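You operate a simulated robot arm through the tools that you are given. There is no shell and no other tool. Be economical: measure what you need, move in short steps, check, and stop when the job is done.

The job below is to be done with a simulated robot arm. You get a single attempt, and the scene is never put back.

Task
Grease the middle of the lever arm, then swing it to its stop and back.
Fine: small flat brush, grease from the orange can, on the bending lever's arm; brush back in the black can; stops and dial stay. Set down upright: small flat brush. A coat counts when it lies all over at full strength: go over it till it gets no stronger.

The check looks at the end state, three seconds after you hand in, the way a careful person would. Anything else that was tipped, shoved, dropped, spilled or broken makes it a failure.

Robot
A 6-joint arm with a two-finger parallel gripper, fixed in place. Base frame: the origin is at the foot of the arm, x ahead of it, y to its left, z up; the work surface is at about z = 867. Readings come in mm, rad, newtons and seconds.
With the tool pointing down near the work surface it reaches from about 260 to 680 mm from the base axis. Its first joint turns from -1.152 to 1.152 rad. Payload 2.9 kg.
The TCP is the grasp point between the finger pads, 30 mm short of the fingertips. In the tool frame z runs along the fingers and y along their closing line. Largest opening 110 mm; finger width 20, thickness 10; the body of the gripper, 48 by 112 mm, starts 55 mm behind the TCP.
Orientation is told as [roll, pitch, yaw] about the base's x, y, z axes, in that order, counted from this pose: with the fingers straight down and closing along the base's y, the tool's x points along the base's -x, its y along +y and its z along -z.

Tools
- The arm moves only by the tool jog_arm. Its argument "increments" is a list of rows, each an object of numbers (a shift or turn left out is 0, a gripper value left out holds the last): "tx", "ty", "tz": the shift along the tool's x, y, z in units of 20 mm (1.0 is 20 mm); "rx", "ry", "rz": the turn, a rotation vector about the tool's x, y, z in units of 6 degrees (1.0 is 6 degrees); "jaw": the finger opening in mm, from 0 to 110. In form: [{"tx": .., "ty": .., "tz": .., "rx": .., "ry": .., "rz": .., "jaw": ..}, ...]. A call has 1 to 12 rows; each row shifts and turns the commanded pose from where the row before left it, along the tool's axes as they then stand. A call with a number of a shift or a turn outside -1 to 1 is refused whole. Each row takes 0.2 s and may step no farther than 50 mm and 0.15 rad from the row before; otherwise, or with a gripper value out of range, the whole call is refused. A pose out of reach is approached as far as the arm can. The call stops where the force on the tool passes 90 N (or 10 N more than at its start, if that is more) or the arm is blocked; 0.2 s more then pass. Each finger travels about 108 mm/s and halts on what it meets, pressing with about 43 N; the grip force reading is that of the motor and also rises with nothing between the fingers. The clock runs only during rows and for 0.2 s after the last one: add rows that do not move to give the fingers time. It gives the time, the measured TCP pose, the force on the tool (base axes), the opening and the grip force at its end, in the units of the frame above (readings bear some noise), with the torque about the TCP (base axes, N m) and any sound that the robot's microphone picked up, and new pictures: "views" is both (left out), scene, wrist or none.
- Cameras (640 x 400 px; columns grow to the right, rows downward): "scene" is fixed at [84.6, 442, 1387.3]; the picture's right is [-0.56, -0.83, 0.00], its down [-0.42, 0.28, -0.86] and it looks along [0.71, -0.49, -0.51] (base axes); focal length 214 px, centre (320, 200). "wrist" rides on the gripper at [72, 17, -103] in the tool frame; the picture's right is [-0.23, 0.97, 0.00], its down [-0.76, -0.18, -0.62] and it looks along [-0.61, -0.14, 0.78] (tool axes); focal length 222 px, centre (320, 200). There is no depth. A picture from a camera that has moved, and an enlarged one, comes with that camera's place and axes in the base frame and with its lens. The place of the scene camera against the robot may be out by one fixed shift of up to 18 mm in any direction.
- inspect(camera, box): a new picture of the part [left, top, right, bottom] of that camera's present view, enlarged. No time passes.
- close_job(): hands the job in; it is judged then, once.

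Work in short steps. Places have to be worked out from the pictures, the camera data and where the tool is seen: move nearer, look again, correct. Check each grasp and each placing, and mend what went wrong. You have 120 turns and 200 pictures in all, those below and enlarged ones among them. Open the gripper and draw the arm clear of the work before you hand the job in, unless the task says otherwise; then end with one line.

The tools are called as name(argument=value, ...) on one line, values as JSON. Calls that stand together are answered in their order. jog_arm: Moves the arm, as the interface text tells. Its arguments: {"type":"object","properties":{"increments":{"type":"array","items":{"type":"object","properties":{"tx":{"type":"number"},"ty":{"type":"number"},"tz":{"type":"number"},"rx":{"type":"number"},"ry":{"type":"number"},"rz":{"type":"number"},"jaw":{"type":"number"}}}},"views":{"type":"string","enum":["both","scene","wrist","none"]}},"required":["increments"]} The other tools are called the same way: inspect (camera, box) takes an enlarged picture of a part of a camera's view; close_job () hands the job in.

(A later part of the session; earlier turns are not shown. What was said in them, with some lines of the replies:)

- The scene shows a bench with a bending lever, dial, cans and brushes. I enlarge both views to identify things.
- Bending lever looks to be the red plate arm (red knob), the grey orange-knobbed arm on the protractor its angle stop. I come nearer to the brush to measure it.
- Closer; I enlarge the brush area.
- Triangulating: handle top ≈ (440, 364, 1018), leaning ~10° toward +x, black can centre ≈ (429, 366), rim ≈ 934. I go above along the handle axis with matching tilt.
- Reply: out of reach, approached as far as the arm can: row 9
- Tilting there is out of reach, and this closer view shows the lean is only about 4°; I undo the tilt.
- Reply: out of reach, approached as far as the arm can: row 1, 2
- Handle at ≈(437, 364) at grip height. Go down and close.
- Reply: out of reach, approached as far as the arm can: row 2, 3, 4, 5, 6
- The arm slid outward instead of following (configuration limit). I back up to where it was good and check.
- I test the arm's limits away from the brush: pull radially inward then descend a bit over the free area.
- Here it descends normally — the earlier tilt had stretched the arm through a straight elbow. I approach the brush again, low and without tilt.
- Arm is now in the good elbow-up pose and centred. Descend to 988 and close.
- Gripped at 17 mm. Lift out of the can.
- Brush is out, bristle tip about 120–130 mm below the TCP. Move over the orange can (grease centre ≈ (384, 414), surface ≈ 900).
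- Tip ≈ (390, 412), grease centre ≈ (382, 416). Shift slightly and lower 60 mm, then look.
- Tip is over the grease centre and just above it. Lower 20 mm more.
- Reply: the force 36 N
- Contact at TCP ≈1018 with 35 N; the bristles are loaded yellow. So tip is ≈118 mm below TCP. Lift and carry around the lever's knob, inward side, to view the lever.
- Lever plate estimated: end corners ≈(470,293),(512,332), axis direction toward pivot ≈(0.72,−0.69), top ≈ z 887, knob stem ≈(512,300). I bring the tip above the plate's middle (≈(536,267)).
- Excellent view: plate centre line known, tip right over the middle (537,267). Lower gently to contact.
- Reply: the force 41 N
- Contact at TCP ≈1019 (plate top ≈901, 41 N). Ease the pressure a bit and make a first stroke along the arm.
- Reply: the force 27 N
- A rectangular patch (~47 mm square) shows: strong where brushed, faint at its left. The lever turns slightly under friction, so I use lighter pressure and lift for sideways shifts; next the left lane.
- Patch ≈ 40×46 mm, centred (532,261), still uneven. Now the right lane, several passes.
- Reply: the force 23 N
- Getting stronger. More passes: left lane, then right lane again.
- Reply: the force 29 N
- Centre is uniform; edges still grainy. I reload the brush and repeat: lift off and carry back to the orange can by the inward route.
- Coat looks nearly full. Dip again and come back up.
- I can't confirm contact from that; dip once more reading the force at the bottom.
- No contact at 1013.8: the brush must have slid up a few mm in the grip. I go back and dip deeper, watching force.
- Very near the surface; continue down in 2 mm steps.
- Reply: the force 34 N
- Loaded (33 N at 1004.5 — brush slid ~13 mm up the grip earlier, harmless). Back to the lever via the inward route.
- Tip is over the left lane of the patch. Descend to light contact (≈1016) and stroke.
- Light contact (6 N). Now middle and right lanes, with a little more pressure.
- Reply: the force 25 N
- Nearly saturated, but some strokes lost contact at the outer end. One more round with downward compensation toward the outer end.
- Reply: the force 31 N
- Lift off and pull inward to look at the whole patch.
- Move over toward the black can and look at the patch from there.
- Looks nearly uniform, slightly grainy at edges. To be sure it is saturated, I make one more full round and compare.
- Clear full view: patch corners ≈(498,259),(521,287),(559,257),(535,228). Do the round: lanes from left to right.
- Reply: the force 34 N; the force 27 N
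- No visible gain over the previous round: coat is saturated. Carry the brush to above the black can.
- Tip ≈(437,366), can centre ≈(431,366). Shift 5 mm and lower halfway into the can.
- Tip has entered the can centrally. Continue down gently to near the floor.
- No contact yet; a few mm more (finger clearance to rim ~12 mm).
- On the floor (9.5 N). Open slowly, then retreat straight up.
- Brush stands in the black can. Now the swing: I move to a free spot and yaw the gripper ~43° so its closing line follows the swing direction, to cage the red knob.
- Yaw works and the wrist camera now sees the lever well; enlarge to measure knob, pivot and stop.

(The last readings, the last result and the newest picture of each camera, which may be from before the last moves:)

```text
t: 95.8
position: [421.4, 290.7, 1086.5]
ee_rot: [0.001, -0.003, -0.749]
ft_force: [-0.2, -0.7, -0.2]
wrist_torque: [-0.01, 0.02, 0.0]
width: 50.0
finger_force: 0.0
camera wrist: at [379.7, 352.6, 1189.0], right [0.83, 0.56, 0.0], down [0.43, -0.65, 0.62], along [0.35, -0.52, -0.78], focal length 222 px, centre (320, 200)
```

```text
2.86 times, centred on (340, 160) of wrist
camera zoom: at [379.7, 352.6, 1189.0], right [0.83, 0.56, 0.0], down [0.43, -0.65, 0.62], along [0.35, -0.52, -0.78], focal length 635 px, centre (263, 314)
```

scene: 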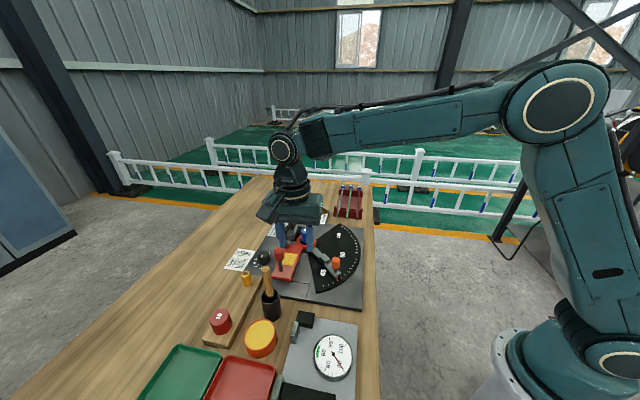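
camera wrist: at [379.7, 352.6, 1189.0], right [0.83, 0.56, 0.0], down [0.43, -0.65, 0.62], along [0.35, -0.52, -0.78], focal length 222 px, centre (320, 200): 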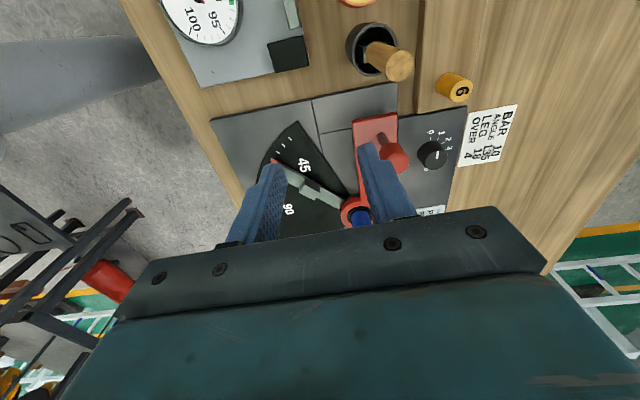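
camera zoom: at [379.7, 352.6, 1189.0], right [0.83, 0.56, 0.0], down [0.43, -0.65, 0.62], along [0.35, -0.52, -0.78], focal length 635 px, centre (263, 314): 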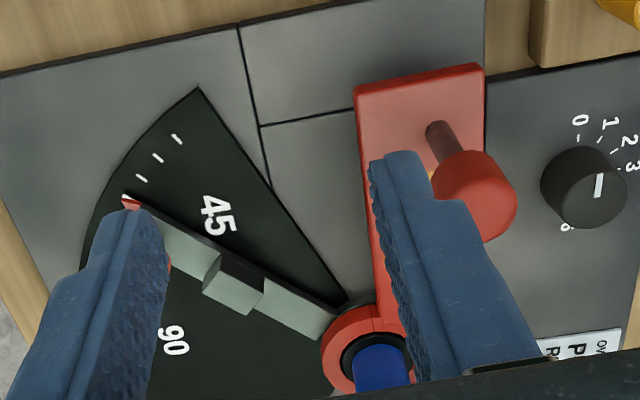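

Knob ≈(509,301), z ≈960–990; pivot ≈(573,178), radius ≈139. Move over the knob with the jaw at 50, high first.

jog_arm(increments=[{"tx": -0.715, "ty": 0.84, "tz": 0.35}, {"tx": -0.715, "ty": 0.84, "tz": 0.35}, {"tx": -0.715, "ty": 0.84, "tz": 0.35}, {"tx": -0.715, "ty": 0.84, "tz": 0.35}, {}])

inspect(camera="wrist", box=[230, 60, 430, 230])

inspect(camera="scene", box=[230, 200, 350, 300])

```text
t: 97.0
position: [506.1, 299.4, 1057.5]
ee_rot: [-0.001, -0.001, -0.751]
ft_force: [0.1, 0.7, -0.4]
wrist_torque: [-0.03, -0.02, -0.01]
width: 50.3
finger_force: 0.0
camera wrist: at [466.1, 361.0, 1160.7], right [0.83, 0.56, 0.0], down [0.44, -0.65, 0.62], along [0.35, -0.52, -0.78], focal length 222 px, centre (320, 200)
```

scene: 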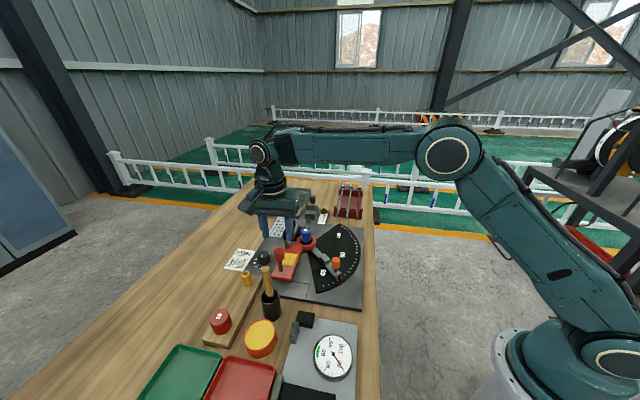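
wrist: 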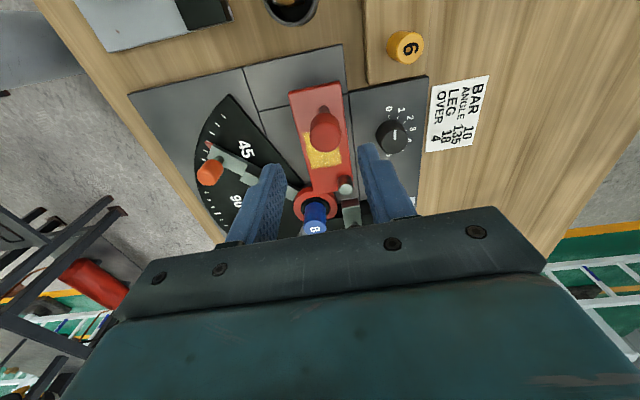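

```text
2.35 times, centred on (330, 145) of wrist
camera zoom: at [466.1, 361.0, 1160.7], right [0.83, 0.56, 0.0], down [0.44, -0.65, 0.62], along [0.35, -0.52, -0.78], focal length 523 px, centre (296, 329)
```

zoom: 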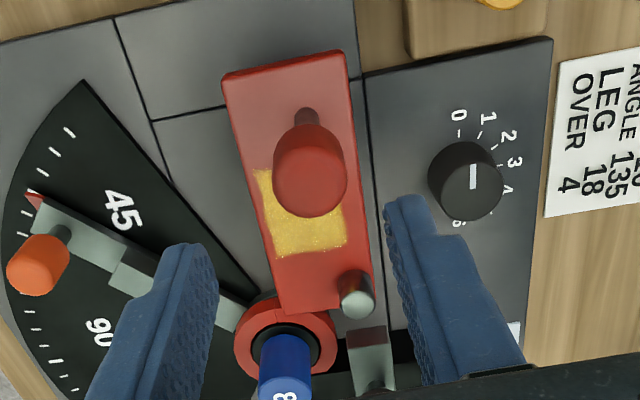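

```text
4.00 times, centred on (290, 250) of scene
camera zoom: at [84.6, 442.0, 1387.3], right [-0.56, -0.83, 0.0], down [-0.42, 0.28, -0.86], along [0.71, -0.49, -0.51], focal length 858 px, centre (440, 0)
```

zoom: 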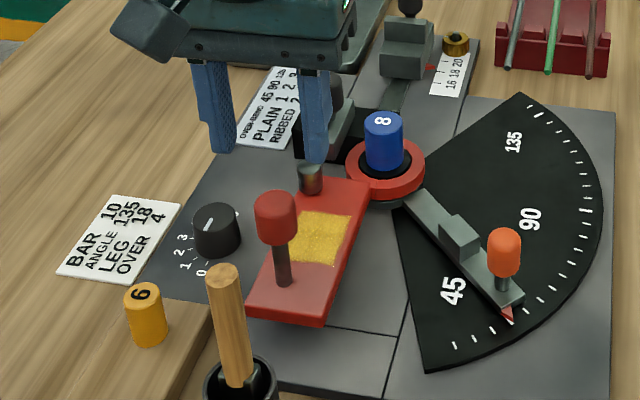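

K ≈(511.5,302). Centre and descend around the knob to TCP 988.

jog_arm(increments=[{"tx": -0.11, "ty": 0.28}, {"tz": 0.9}, {"tz": 0.9}, {"tz": 0.9}, {"tz": 0.8}, {}])

inspect(camera="wrist", box=[230, 60, 430, 230])

inspect(camera="scene", box=[230, 200, 350, 300])

```text
t: 98.4
position: [514.1, 302.8, 987.7]
ee_rot: [-0.001, -0.001, -0.749]
ft_force: [0.9, 0.1, 0.1]
wrist_torque: [0.0, 0.01, 0.0]
width: 49.9
finger_force: 0.0
camera wrist: at [473.7, 364.3, 1090.4], right [0.83, 0.56, 0.0], down [0.44, -0.65, 0.62], along [0.35, -0.52, -0.78], focal length 222 px, centre (320, 200)
```

scene: 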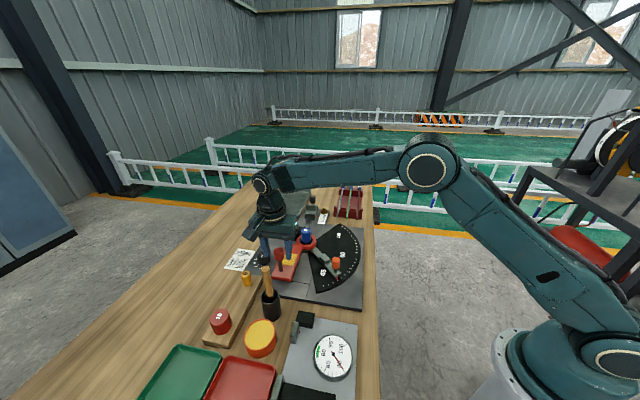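
wrist: 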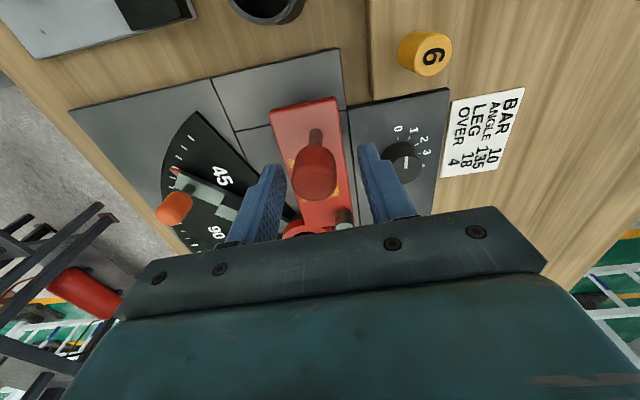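

```text
2.35 times, centred on (330, 145) of wrist
camera zoom: at [473.7, 364.3, 1090.4], right [0.83, 0.56, 0.0], down [0.44, -0.65, 0.62], along [0.35, -0.52, -0.78], focal length 523 px, centre (296, 329)
```

zoom: 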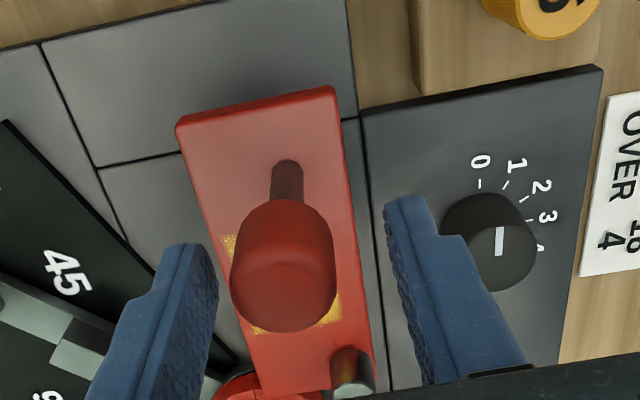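

```text
4.00 times, centred on (290, 250) of scene
camera zoom: at [84.6, 442.0, 1387.3], right [-0.56, -0.83, 0.0], down [-0.42, 0.28, -0.86], along [0.71, -0.49, -0.51], focal length 858 px, centre (440, 0)
```

zoom: 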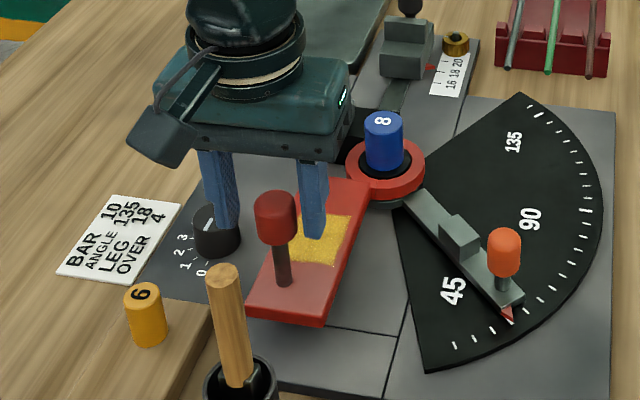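

Knob is between the fingers with no contact. Narrow to a loose cage (36 mm) and start the swing along the arc, 16° first.

jog_arm(increments=[{"jaw": 36}, {}, {"tx": 0.125, "ty": -0.4625}, {"tx": 0.125, "ty": -0.4625}, {"tx": 0.065, "ty": -0.477}, {"tx": 0.065, "ty": -0.477}, {}])

inspect(camera="wrist", box=[230, 60, 430, 230])

inspect(camera="scene", box=[230, 200, 350, 300])

```text
t: 100.0
position: [482.1, 280.8, 989.4]
ee_rot: [0.0, -0.001, -0.749]
ft_force: [-1.2, -0.8, 0.1]
wrist_torque: [-0.02, 0.01, -0.02]
width: 35.9
finger_force: 0.1
camera wrist: at [441.2, 343.7, 1091.9], right [0.83, 0.56, 0.0], down [0.44, -0.65, 0.62], along [0.35, -0.52, -0.78], focal length 222 px, centre (320, 200)
```

scene: 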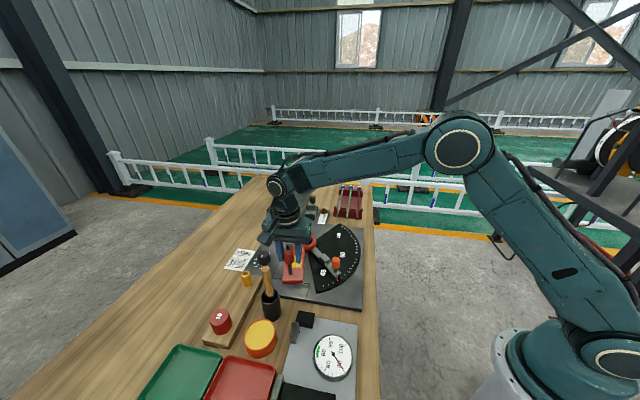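
wrist: 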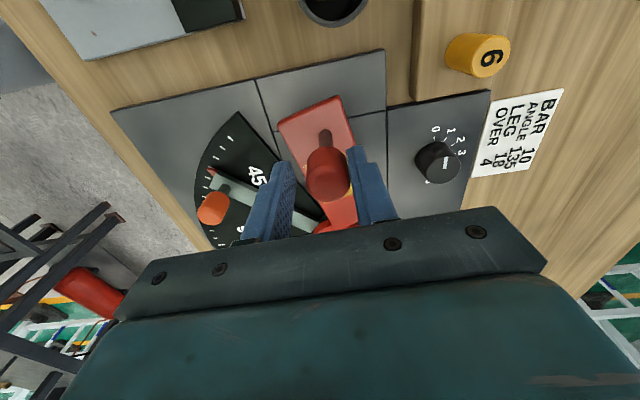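

```text
2.35 times, centred on (330, 145) of wrist
camera zoom: at [441.2, 343.7, 1091.9], right [0.83, 0.56, 0.0], down [0.44, -0.65, 0.62], along [0.35, -0.52, -0.78], focal length 523 px, centre (296, 329)
```

zoom: 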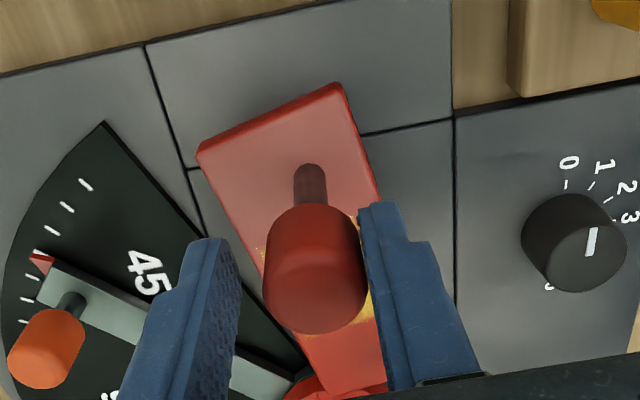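

```text
4.00 times, centred on (290, 250) of scene
camera zoom: at [84.6, 442.0, 1387.3], right [-0.56, -0.83, 0.0], down [-0.42, 0.28, -0.86], along [0.71, -0.49, -0.51], focal length 858 px, centre (440, 0)
```

zoom: 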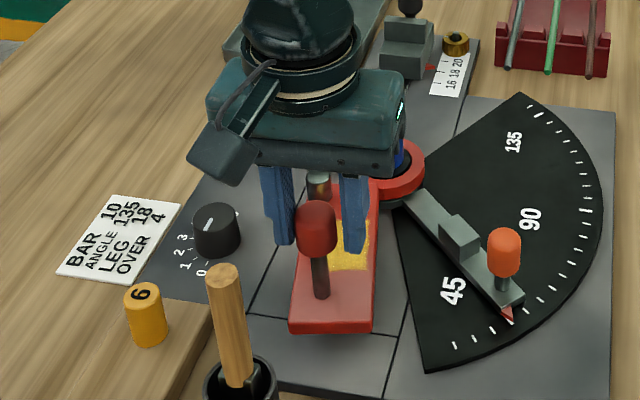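

Lever follows. Continue 12° more.

jog_arm(increments=[{"tx": -0.005, "ty": -0.478}, {"tx": -0.005, "ty": -0.477}, {"tx": -0.07, "ty": -0.475}, {}], views="none")

inspect(camera="wrist", box=[210, 60, 410, 230])

inspect(camera="scene", box=[250, 210, 350, 290])

```text
t: 101.0
position: [463.1, 260.8, 988.1]
ee_rot: [-0.001, -0.002, -0.749]
ft_force: [0.2, 1.1, -0.4]
wrist_torque: [0.05, -0.03, 0.02]
width: 36.3
finger_force: 0.1
```

```text
2.35 times, centred on (310, 145) of wrist
camera zoom: at [422.1, 322.1, 1090.7], right [0.83, 0.56, 0.0], down [0.44, -0.65, 0.62], along [0.35, -0.52, -0.78], focal length 523 px, centre (344, 329)
```

zoom: 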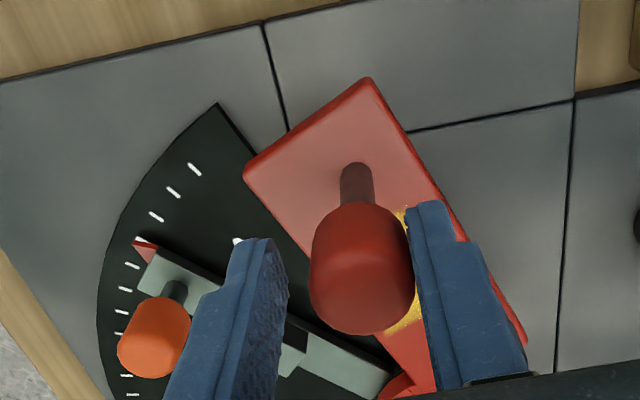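

```text
5.00 times, centred on (300, 250) of scene
camera zoom: at [84.6, 442.0, 1387.3], right [-0.56, -0.83, 0.0], down [-0.42, 0.28, -0.86], along [0.71, -0.49, -0.51], focal length 1072 px, centre (420, -50)
```

zoom: 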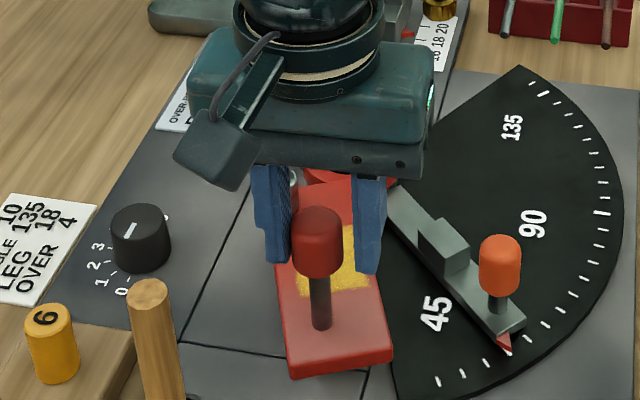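

About 15–20° remain to the stop. Advance 6°.

jog_arm(increments=[{"tx": -0.07, "ty": -0.475}, {"tx": -0.06, "ty": -0.24}, {}], views="none")

inspect(camera="scene", box=[250, 210, 350, 290])

inspect(camera="wrist", box=[210, 60, 410, 230])

```text
t: 101.8
position: [455.4, 248.1, 989.3]
ee_rot: [0.0, -0.003, -0.749]
ft_force: [-0.2, -0.2, 0.3]
wrist_torque: [0.02, -0.01, 0.0]
width: 36.2
finger_force: 0.3
```

```text
5.00 times, centred on (300, 250) of scene
camera zoom: at [84.6, 442.0, 1387.3], right [-0.56, -0.83, 0.0], down [-0.42, 0.28, -0.86], along [0.71, -0.49, -0.51], focal length 1072 px, centre (420, -50)
```

zoom: 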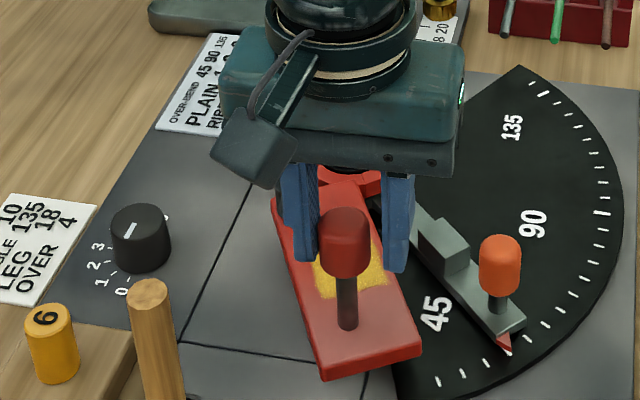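

```text
2.35 times, centred on (310, 145) of wrist
camera zoom: at [414.7, 309.4, 1090.9], right [0.83, 0.56, 0.0], down [0.44, -0.65, 0.62], along [0.35, -0.52, -0.78], focal length 523 px, centre (344, 329)
```

zoom: 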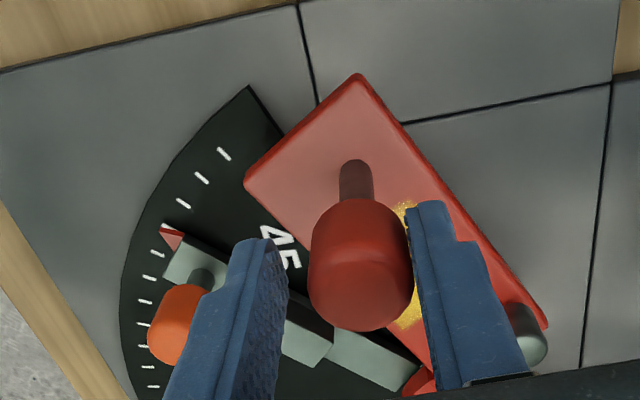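

Continue 4°, checking.

jog_arm(increments=[{"tx": -0.065, "ty": -0.23}, {"tx": -0.065, "ty": -0.23}, {}], views="none")

jog_arm(increments=[{"tx": -0.08, "ty": -0.225}, {}], views="none")

inspect(camera="scene", box=[250, 210, 350, 290])

inspect(camera="wrist", box=[210, 60, 410, 230])

```text
t: 102.6
position: [450.9, 239.2, 988.2]
ee_rot: [0.001, -0.002, -0.749]
ft_force: [0.2, 0.8, 0.3]
wrist_torque: [0.05, -0.02, 0.02]
width: 36.3
finger_force: 0.0
```

```text
t: 103.2
position: [450.4, 234.6, 989.0]
ee_rot: [-0.001, -0.002, -0.749]
ft_force: [-0.2, 0.1, 0.2]
wrist_torque: [0.02, -0.01, -0.01]
width: 36.1
finger_force: 0.3
```

```text
5.00 times, centred on (300, 250) of scene
camera zoom: at [84.6, 442.0, 1387.3], right [-0.56, -0.83, 0.0], down [-0.42, 0.28, -0.86], along [0.71, -0.49, -0.51], focal length 1072 px, centre (420, -50)
```

zoom: 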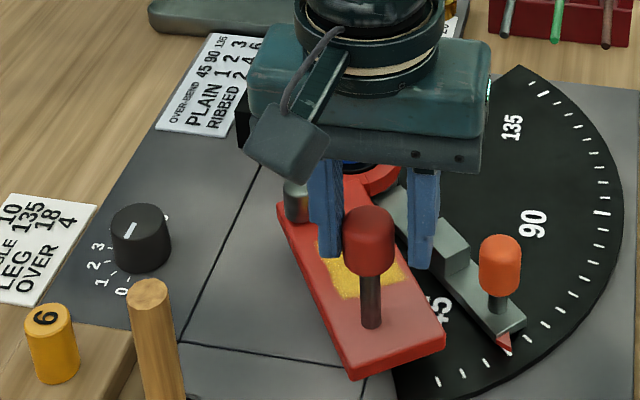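

```text
2.35 times, centred on (310, 145) of wrist
camera zoom: at [409.4, 297.3, 1091.1], right [0.83, 0.56, 0.0], down [0.44, -0.65, 0.62], along [0.35, -0.52, -0.78], focal length 523 px, centre (344, 329)
```

zoom: 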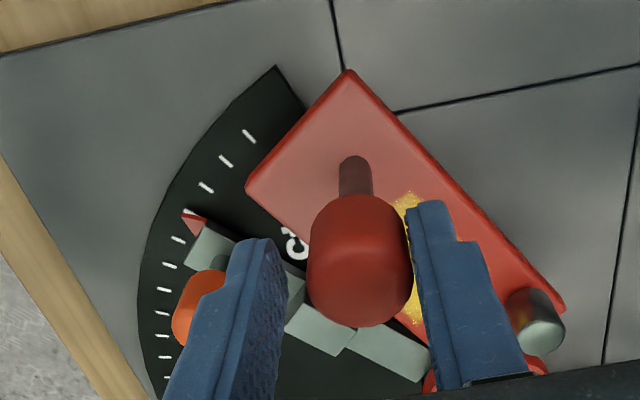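

Around 8° left; 2° steps with force readings.

jog_arm(increments=[{"tx": -0.094, "ty": -0.22}, {}], views="none")

jog_arm(increments=[{"tx": -0.1, "ty": -0.22}, {}], views="none")

inspect(camera="wrist", box=[210, 60, 410, 230])

inspect(camera="scene", box=[250, 210, 350, 290])

```text
t: 103.8
position: [447.1, 231.8, 987.0]
ee_rot: [0.001, -0.001, -0.75]
ft_force: [1.3, -0.1, 0.1]
wrist_torque: [0.02, 0.0, 0.02]
width: 36.2
finger_force: 0.1
```

```text
t: 104.4
position: [446.0, 226.4, 988.6]
ee_rot: [0.0, -0.002, -0.747]
ft_force: [1.3, 0.4, -0.7]
wrist_torque: [-0.04, 0.02, 0.0]
width: 36.4
finger_force: 0.0
```

```text
2.35 times, centred on (310, 145) of wrist
camera zoom: at [405.6, 287.4, 1090.6], right [0.83, 0.56, 0.0], down [0.44, -0.65, 0.62], along [0.35, -0.52, -0.78], focal length 523 px, centre (344, 329)
```

zoom: 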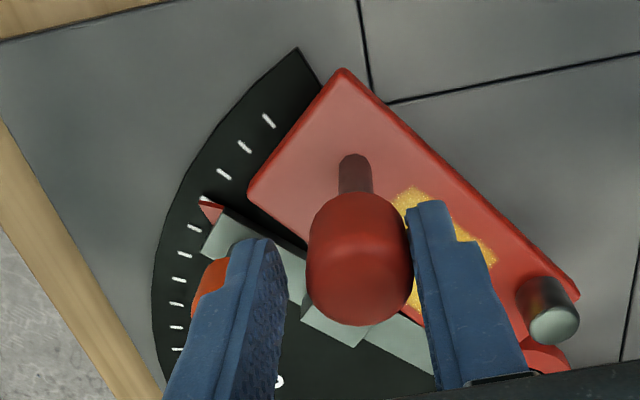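

```text
5.00 times, centred on (300, 250) of scene
camera zoom: at [84.6, 442.0, 1387.3], right [-0.56, -0.83, 0.0], down [-0.42, 0.28, -0.86], along [0.71, -0.49, -0.51], focal length 1072 px, centre (420, -50)
```

zoom: 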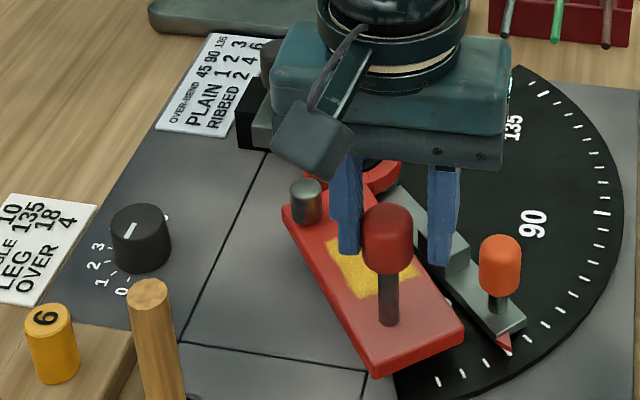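

Gap now about 5°. Continue 2°, then 1° steps watching force.

jog_arm(increments=[{"tx": -0.11, "ty": -0.215}, {}], views="none")

jog_arm(increments=[{"tx": -0.055, "ty": -0.107}, {}], views="none")

inspect(camera="scene", box=[270, 220, 350, 290])

```text
t: 105.0
position: [444.3, 219.9, 987.5]
ee_rot: [0.0, -0.004, -0.748]
ft_force: [-0.3, 0.3, -0.4]
wrist_torque: [-0.02, 0.04, 0.03]
width: 36.1
finger_force: 0.3
```

```text
t: 105.6
position: [444.0, 218.0, 987.0]
ee_rot: [0.001, -0.001, -0.749]
ft_force: [-0.4, 0.5, -1.0]
wrist_torque: [0.02, 0.01, 0.01]
width: 36.4
finger_force: 0.5
```

```text
5.71 times, centred on (310, 255) of scene
camera zoom: at [84.6, 442.0, 1387.3], right [-0.56, -0.83, 0.0], down [-0.42, 0.28, -0.86], along [0.71, -0.49, -0.51], focal length 1226 px, centre (377, -114)
```

zoom: 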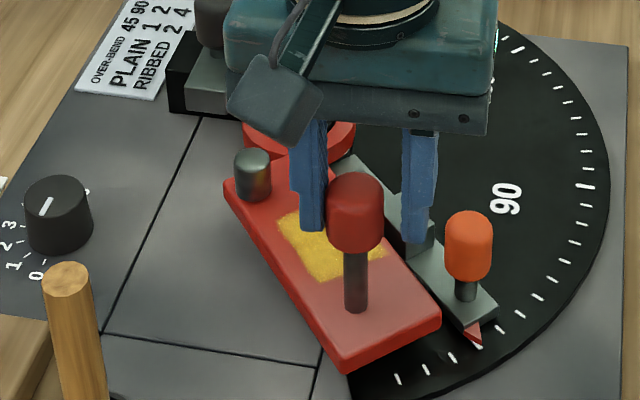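

Close now. 1° steps with readings.

jog_arm(increments=[{"tx": -0.06, "ty": -0.105}, {}], views="none")

jog_arm(increments=[{"tx": -0.06, "ty": -0.105}, {}], views="none")

inspect(camera="scene", box=[290, 230, 350, 280])

inspect(camera="wrist", box=[210, 60, 410, 230])

```text
t: 106.2
position: [444.4, 215.9, 987.8]
ee_rot: [0.001, -0.002, -0.749]
ft_force: [0.9, 0.7, -0.5]
wrist_torque: [0.01, 0.02, 0.03]
width: 36.1
finger_force: 0.4
```

```text
t: 106.8
position: [444.1, 214.7, 988.0]
ee_rot: [-0.002, -0.002, -0.75]
ft_force: [0.1, 0.8, -0.8]
wrist_torque: [0.02, -0.01, -0.05]
width: 36.6
finger_force: 0.1
```

```text
8.00 times, centred on (320, 255) of scene
camera zoom: at [84.6, 442.0, 1387.3], right [-0.56, -0.83, 0.0], down [-0.42, 0.28, -0.86], along [0.71, -0.49, -0.51], focal length 1716 px, centre (320, -240)
```

zoom: 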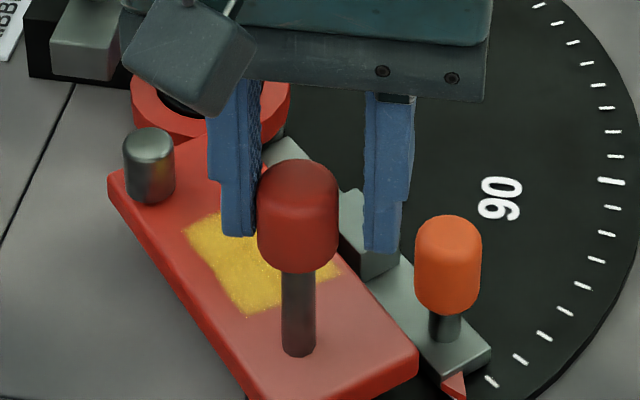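

```text
2.35 times, centred on (310, 145) of wrist
camera zoom: at [403.9, 276.1, 1090.8], right [0.83, 0.56, 0.0], down [0.44, -0.65, 0.62], along [0.35, -0.52, -0.78], focal length 523 px, centre (344, 329)
```

zoom: 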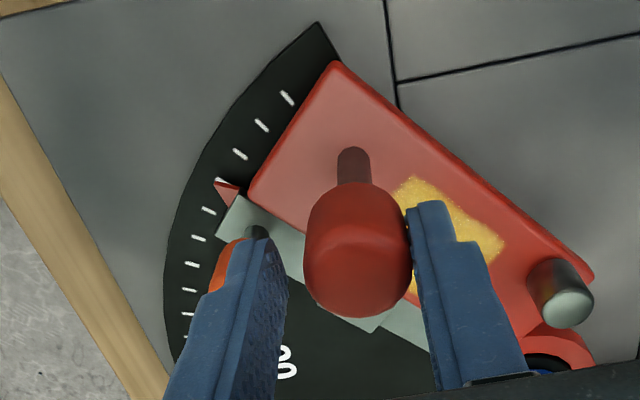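

Nearly touching. More 1° steps.

jog_arm(increments=[{"tx": -0.05, "ty": -0.09}, {}], views="none")

jog_arm(increments=[{"tx": -0.05, "ty": -0.09}, {}], views="none")

inspect(camera="scene", box=[290, 230, 350, 280])

```text
t: 107.4
position: [444.4, 212.4, 988.6]
ee_rot: [0.0, 0.0, -0.75]
ft_force: [1.2, 0.3, -0.4]
wrist_torque: [0.04, 0.01, -0.02]
width: 36.3
finger_force: 0.3
```

```text
t: 108.0
position: [442.0, 211.2, 987.0]
ee_rot: [0.0, 0.0, -0.747]
ft_force: [-0.2, 0.4, 0.3]
wrist_torque: [0.03, -0.01, 0.0]
width: 36.7
finger_force: 0.4
```

```text
8.00 times, centred on (320, 255) of scene
camera zoom: at [84.6, 442.0, 1387.3], right [-0.56, -0.83, 0.0], down [-0.42, 0.28, -0.86], along [0.71, -0.49, -0.51], focal length 1716 px, centre (320, -240)
```

zoom: 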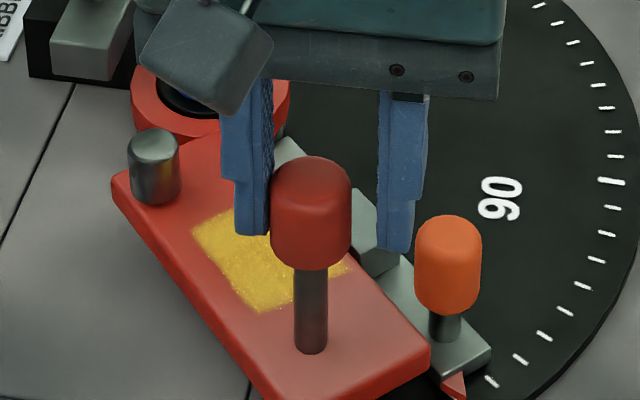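

Still moving freely; stop unmoved. Continue with small steps.

jog_arm(increments=[{"tx": -0.05, "ty": -0.085}, {}], views="none")

jog_arm(increments=[{"tx": -0.05, "ty": -0.085}, {}], views="none")

inspect(camera="scene", box=[290, 230, 350, 280])

inspect(camera="wrist", box=[230, 80, 350, 190])

```text
t: 108.6
position: [441.5, 207.2, 987.7]
ee_rot: [0.001, -0.003, -0.747]
ft_force: [1.3, 1.4, -0.2]
wrist_torque: [0.03, 0.02, -0.02]
width: 37.0
finger_force: 1.2
```

```text
t: 109.2
position: [442.1, 207.2, 987.5]
ee_rot: [0.001, -0.002, -0.748]
ft_force: [2.6, 4.8, -0.8]
wrist_torque: [0.0, 0.02, 0.03]
width: 38.8
finger_force: 2.8
```

```text
8.00 times, centred on (320, 255) of scene
camera zoom: at [84.6, 442.2, 1387.2], right [-0.56, -0.83, 0.0], down [-0.42, 0.28, -0.86], along [0.71, -0.49, -0.51], focal length 1716 px, centre (320, -240)
```

zoom: 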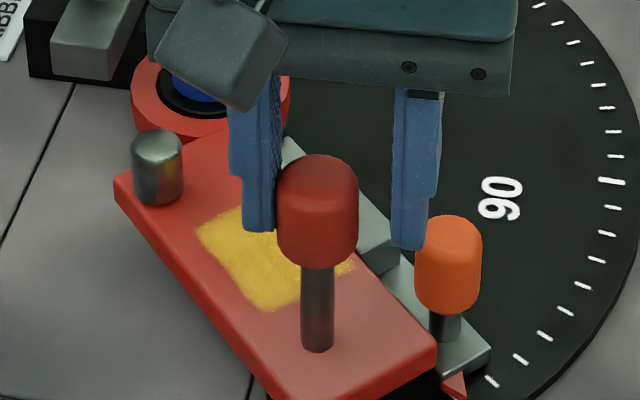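

```text
3.64 times, centred on (290, 135) of wrist
camera zoom: at [401.0, 268.4, 1090.6], right [0.83, 0.56, 0.0], down [0.44, -0.65, 0.62], along [0.35, -0.52, -0.78], focal length 808 px, centre (429, 436)
```

zoom: 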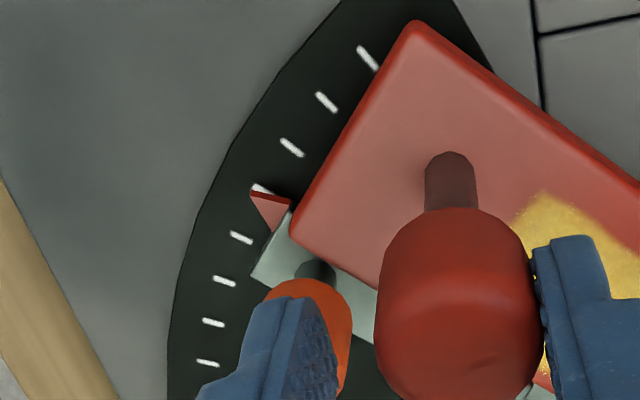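

Force rises (≈5.5 N, fingers being pushed apart): the lever meets its stop; pointer unmoved. One tiny extra press to confirm.

jog_arm(increments=[{"tx": -0.03, "ty": -0.06}, {}], views="none")

inspect(camera="scene", box=[290, 230, 350, 280])

```text
t: 109.8
position: [442.3, 205.5, 987.9]
ee_rot: [0.003, -0.003, -0.75]
ft_force: [3.7, 9.6, 0.2]
wrist_torque: [0.06, -0.03, 0.03]
width: 40.6
finger_force: 4.4
```

```text
8.00 times, centred on (320, 255) of scene
camera zoom: at [84.6, 442.3, 1387.2], right [-0.56, -0.83, 0.0], down [-0.42, 0.28, -0.86], along [0.71, -0.49, -0.51], focal length 1716 px, centre (320, -240)
```

zoom: 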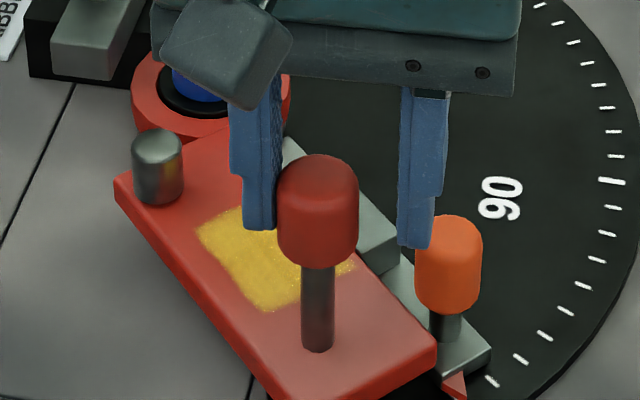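

At the stop with ≈10 N, nothing moved. Now swing back along the arc, first part.

jog_arm(increments=[{"tx": 0.3, "ty": 0.575}, {"tx": 0.31, "ty": 0.645}, {"tx": 0.248, "ty": 0.677}, {"tx": 0.173, "ty": 0.7}, {"tx": 0.098, "ty": 0.714}, {}], views="none")

inspect(camera="wrist", box=[210, 60, 410, 230])

inspect(camera="scene", box=[250, 210, 350, 290])

```text
t: 111.2
position: [470.9, 269.2, 989.2]
ee_rot: [-0.001, -0.003, -0.748]
ft_force: [0.8, 1.0, 0.0]
wrist_torque: [-0.03, 0.04, 0.0]
width: 35.8
finger_force: 0.1
```

```text
2.35 times, centred on (310, 145) of wrist
camera zoom: at [429.5, 330.5, 1091.8], right [0.83, 0.56, 0.0], down [0.44, -0.65, 0.62], along [0.35, -0.52, -0.78], focal length 523 px, centre (344, 329)
```

zoom: 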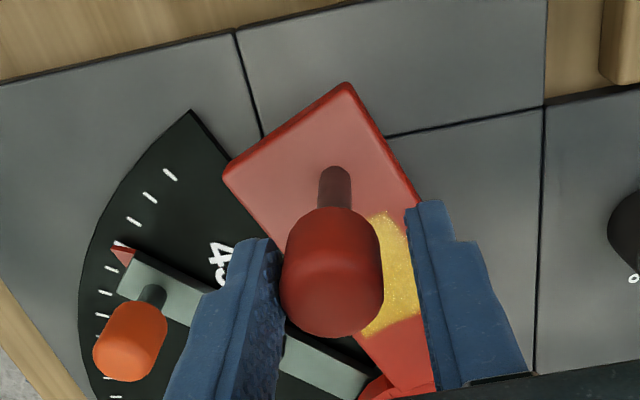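

```text
5.00 times, centred on (300, 250) of scene
camera zoom: at [84.6, 442.0, 1387.3], right [-0.56, -0.83, 0.0], down [-0.42, 0.28, -0.86], along [0.71, -0.49, -0.51], focal length 1072 px, centre (420, -50)
```

zoom: 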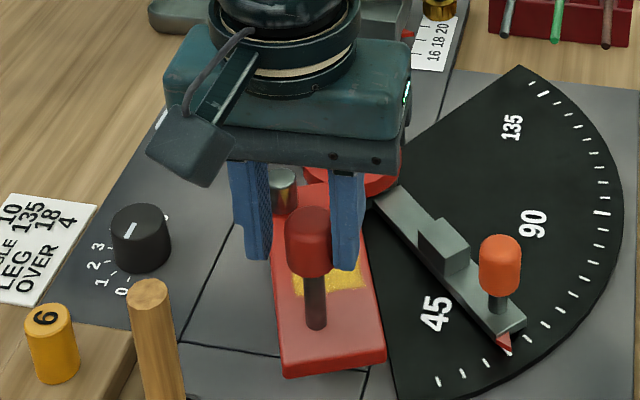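

Returns well. Continue back to about 3–4° short of the start.

jog_arm(increments=[{"tx": 0.012, "ty": 0.358}, {"tx": 0.012, "ty": 0.357}, {"tx": -0.025, "ty": 0.358}, {"tx": -0.025, "ty": 0.358}, {"tx": -0.062, "ty": 0.355}, {"tx": -0.062, "ty": 0.355}, {}], views="none")

inspect(camera="wrist", box=[210, 60, 410, 230])

inspect(camera="scene", box=[230, 200, 350, 300])

```text
t: 112.8
position: [501.2, 298.5, 988.2]
ee_rot: [0.0, -0.001, -0.748]
ft_force: [-0.6, 1.0, 0.9]
wrist_torque: [0.01, -0.02, 0.0]
width: 36.5
finger_force: 0.4
```

```text
2.35 times, centred on (310, 145) of wrist
camera zoom: at [460.6, 360.7, 1090.7], right [0.83, 0.56, 0.0], down [0.44, -0.65, 0.62], along [0.35, -0.52, -0.78], focal length 523 px, centre (344, 329)
```

zoom: 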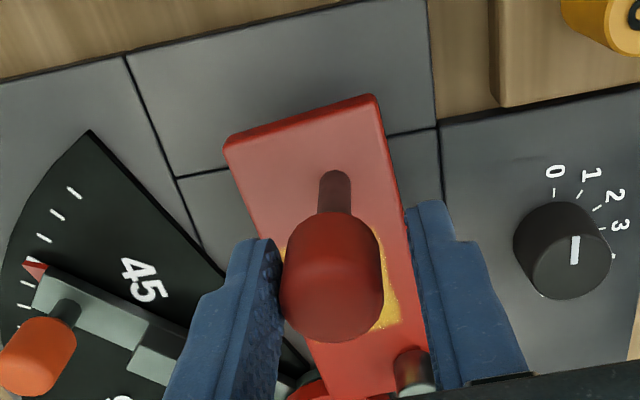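

```text
4.00 times, centred on (290, 250) of scene
camera zoom: at [84.5, 442.0, 1387.3], right [-0.56, -0.83, 0.0], down [-0.42, 0.28, -0.86], along [0.71, -0.49, -0.51], focal length 858 px, centre (440, 0)
```

zoom: 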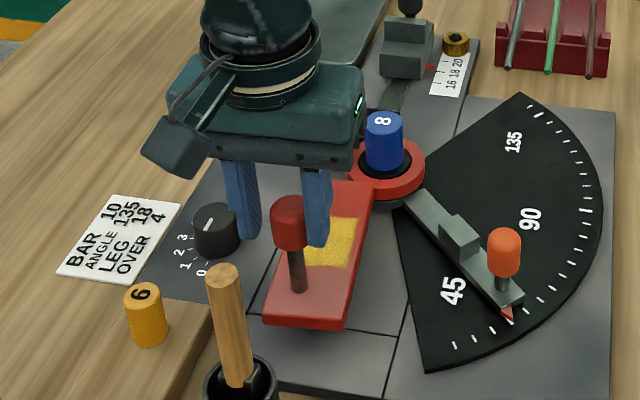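

About 11 mm short of the start pose (stem base should be at pixel (284,285) in this crop). Continue slowly.

jog_arm(increments=[{"tx": -0.06, "ty": 0.22}, {"tx": -0.06, "ty": 0.2}, {}], views="none")

inspect(camera="scene", box=[230, 200, 350, 300])

```text
t: 113.6
position: [510.6, 303.4, 988.6]
ee_rot: [-0.001, -0.003, -0.75]
ft_force: [0.3, 0.1, -0.1]
wrist_torque: [0.01, -0.02, 0.02]
width: 36.3
finger_force: 0.1
```

```text
4.00 times, centred on (290, 250) of scene
camera zoom: at [84.6, 442.0, 1387.3], right [-0.56, -0.83, 0.0], down [-0.42, 0.28, -0.86], along [0.71, -0.49, -0.51], focal length 858 px, centre (440, 0)
```

zoom: 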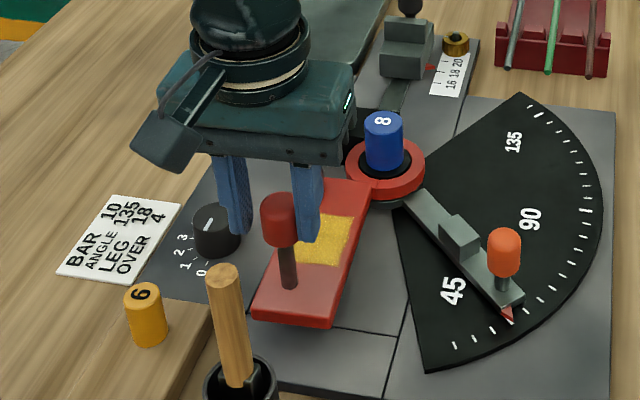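

About 3 mm more to match the start; nudge and compare with the identical crop of the first picture.

jog_arm(increments=[{"tx": -0.04, "ty": 0.13}, {}], views="none")

inspect(camera="scene", box=[220, 180, 380, 300])

```text
t: 114.2
position: [511.5, 304.8, 987.8]
ee_rot: [0.001, -0.001, -0.749]
ft_force: [-0.4, -1.1, -0.1]
wrist_torque: [-0.01, 0.03, -0.03]
width: 36.3
finger_force: 0.2
```

```text
3.33 times, centred on (300, 240) of scene
camera zoom: at [84.6, 442.0, 1387.3], right [-0.56, -0.83, 0.0], down [-0.42, 0.28, -0.86], along [0.71, -0.49, -0.51], focal length 715 px, centre (387, 67)
```

zoom: 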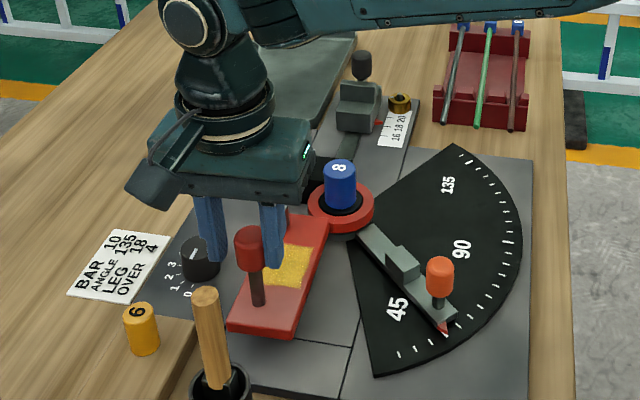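

Practically the same as the first picture (within ~1–2 px). One more 1.5 mm nudge.

jog_arm(increments=[{"tx": -0.02, "ty": 0.08}, {}], views="none")

inspect(camera="scene", box=[220, 180, 380, 300])

```text
t: 114.8
position: [512.2, 303.5, 987.7]
ee_rot: [-0.002, -0.003, -0.75]
ft_force: [0.3, -0.3, -0.2]
wrist_torque: [-0.06, 0.03, 0.0]
width: 36.2
finger_force: 0.1
```

```text
3.33 times, centred on (300, 240) of scene
camera zoom: at [84.5, 442.0, 1387.3], right [-0.56, -0.83, 0.0], down [-0.42, 0.28, -0.86], along [0.71, -0.49, -0.51], focal length 715 px, centre (387, 67)
```

zoom: 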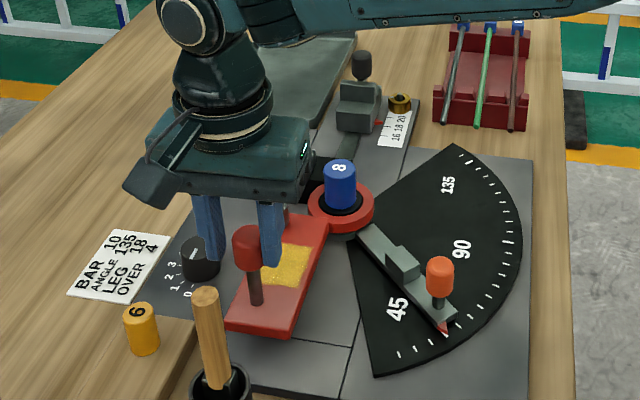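

Lever back at its start pose. Open the cage and lift straight up, then draw clear.

jog_arm(increments=[{"tz": -0.02, "jaw": 48}, {}, {"tz": -0.7}, {"tz": -0.9}, {"tz": -0.9}, {"tz": -0.9}, {"tx": 0.4, "ty": -0.7}, {"tx": 0.4, "ty": -0.7, "tz": -0.3}, {"tx": 0.6, "ty": -0.7, "tz": -0.5}, {"tx": 0.6, "ty": -0.7, "tz": -0.5}, {"tx": 0.6, "ty": -0.7, "tz": -0.5}, {"tx": 0.6, "ty": -0.7, "tz": -0.5}], views="none")

jog_arm(increments=[{"tx": 0.8, "ty": -0.8, "tz": -0.8}, {"tx": 0.8, "ty": -0.8, "tz": -0.8}, {"tx": 0.8, "ty": -0.8, "tz": -0.8}, {"tx": 0.8, "ty": -0.8, "tz": -0.8}, {}])

inspect(camera="scene", box=[220, 180, 380, 300])

inspect(camera="scene", box=[140, 260, 380, 400])

```text
t: 117.4
position: [408.6, 288.0, 1101.8]
ee_rot: [0.0, -0.001, -0.749]
ft_force: [-0.8, 0.0, 0.3]
wrist_torque: [0.0, -0.02, -0.02]
width: 48.0
finger_force: 0.1
```

```text
t: 118.6
position: [317.6, 285.5, 1166.2]
ee_rot: [0.0, -0.002, -0.748]
ft_force: [1.1, 0.2, -1.0]
wrist_torque: [0.04, 0.0, 0.02]
width: 48.2
finger_force: 0.1
camera wrist: at [277.5, 347.7, 1269.7], right [0.83, 0.56, 0.0], down [0.44, -0.65, 0.62], along [0.35, -0.52, -0.78], focal length 222 px, centre (320, 200)
```

scene: 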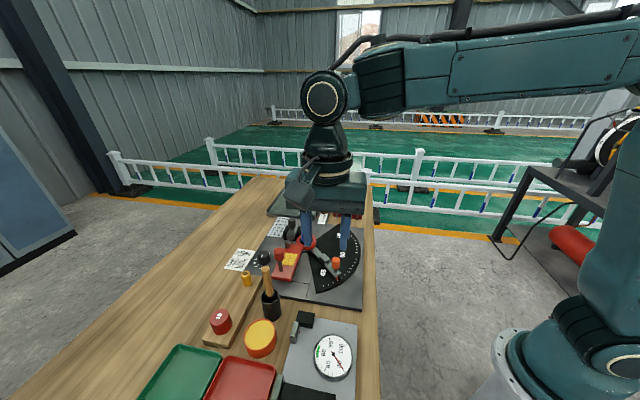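
wrist: 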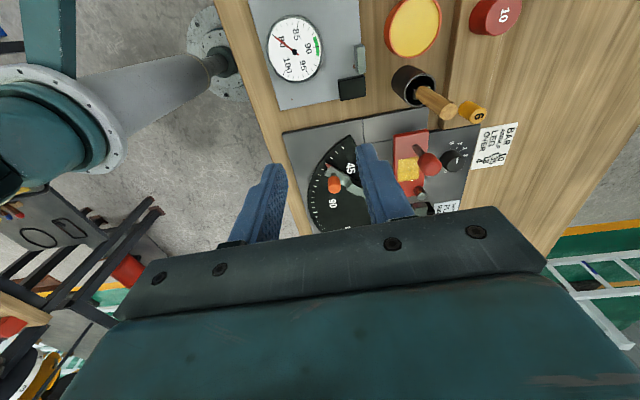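

```text
3.33 times, centred on (300, 240) of scene
camera zoom: at [84.5, 442.0, 1387.3], right [-0.56, -0.83, 0.0], down [-0.42, 0.28, -0.86], along [0.71, -0.49, -0.51], focal length 715 px, centre (387, 67)
```

zoom: 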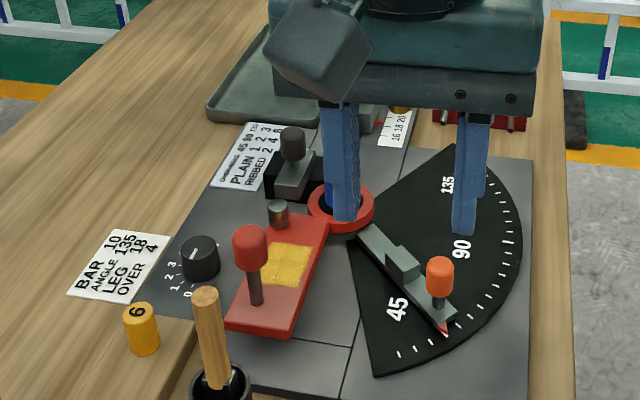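

```text
2.67 times, centred on (260, 330) of scene
camera zoom: at [84.5, 442.0, 1387.3], right [-0.56, -0.83, 0.0], down [-0.42, 0.28, -0.86], along [0.71, -0.49, -0.51], focal length 572 px, centre (480, -147)
```

zoom: 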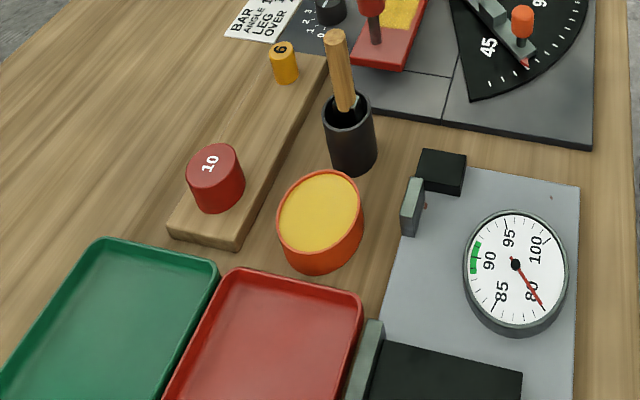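

Everything else stands as at the start. A last close look at the coat.

inspect(camera="wrist", box=[380, 120, 460, 210])

inspect(camera="scene", box=[270, 240, 310, 275])

```text
4.44 times, centred on (420, 165) of wrist
camera zoom: at [277.5, 347.7, 1269.7], right [0.83, 0.56, 0.0], down [0.44, -0.65, 0.62], along [0.35, -0.52, -0.78], focal length 987 px, centre (-124, 356)
```

zoom: 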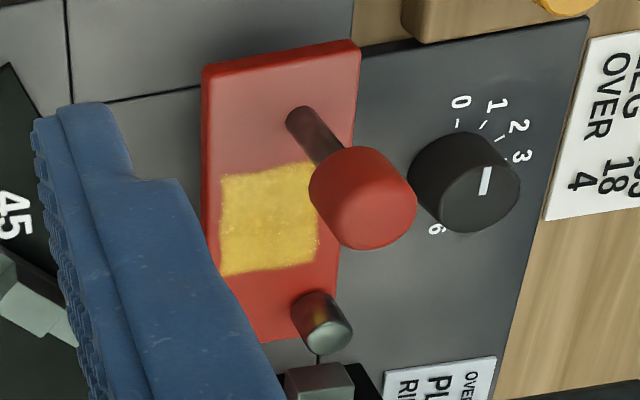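

```text
11.43 times, centred on (290, 258) of scene
camera zoom: at [84.5, 442.0, 1387.3], right [-0.56, -0.83, 0.0], down [-0.42, 0.28, -0.86], along [0.71, -0.49, -0.51], focal length 2451 px, centre (663, -457)
```

zoom: 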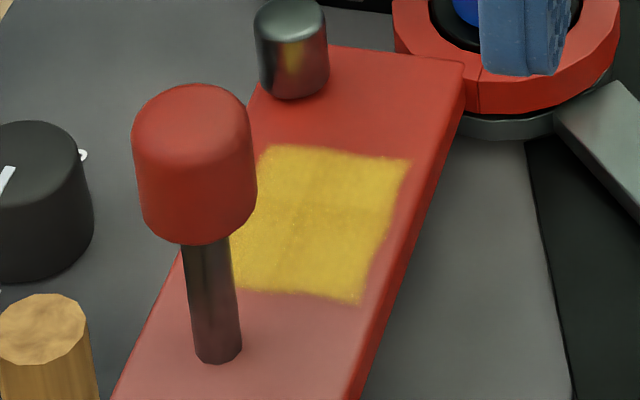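

The coat is even over the whole patch, the lever is back at its start, the brush is in its can and the arm is clear with the gripper open. Handing in.

close_job()

```text
The job is handed in.
```

The middle of the lever arm is greased with an even coat that further brushing didn't visibly strengthen, and the lever has been swung to its stop and back to its starting position. The small flat brush stands upright in the black can; the stops, dial and everything else looked unmoved in the last pictures.
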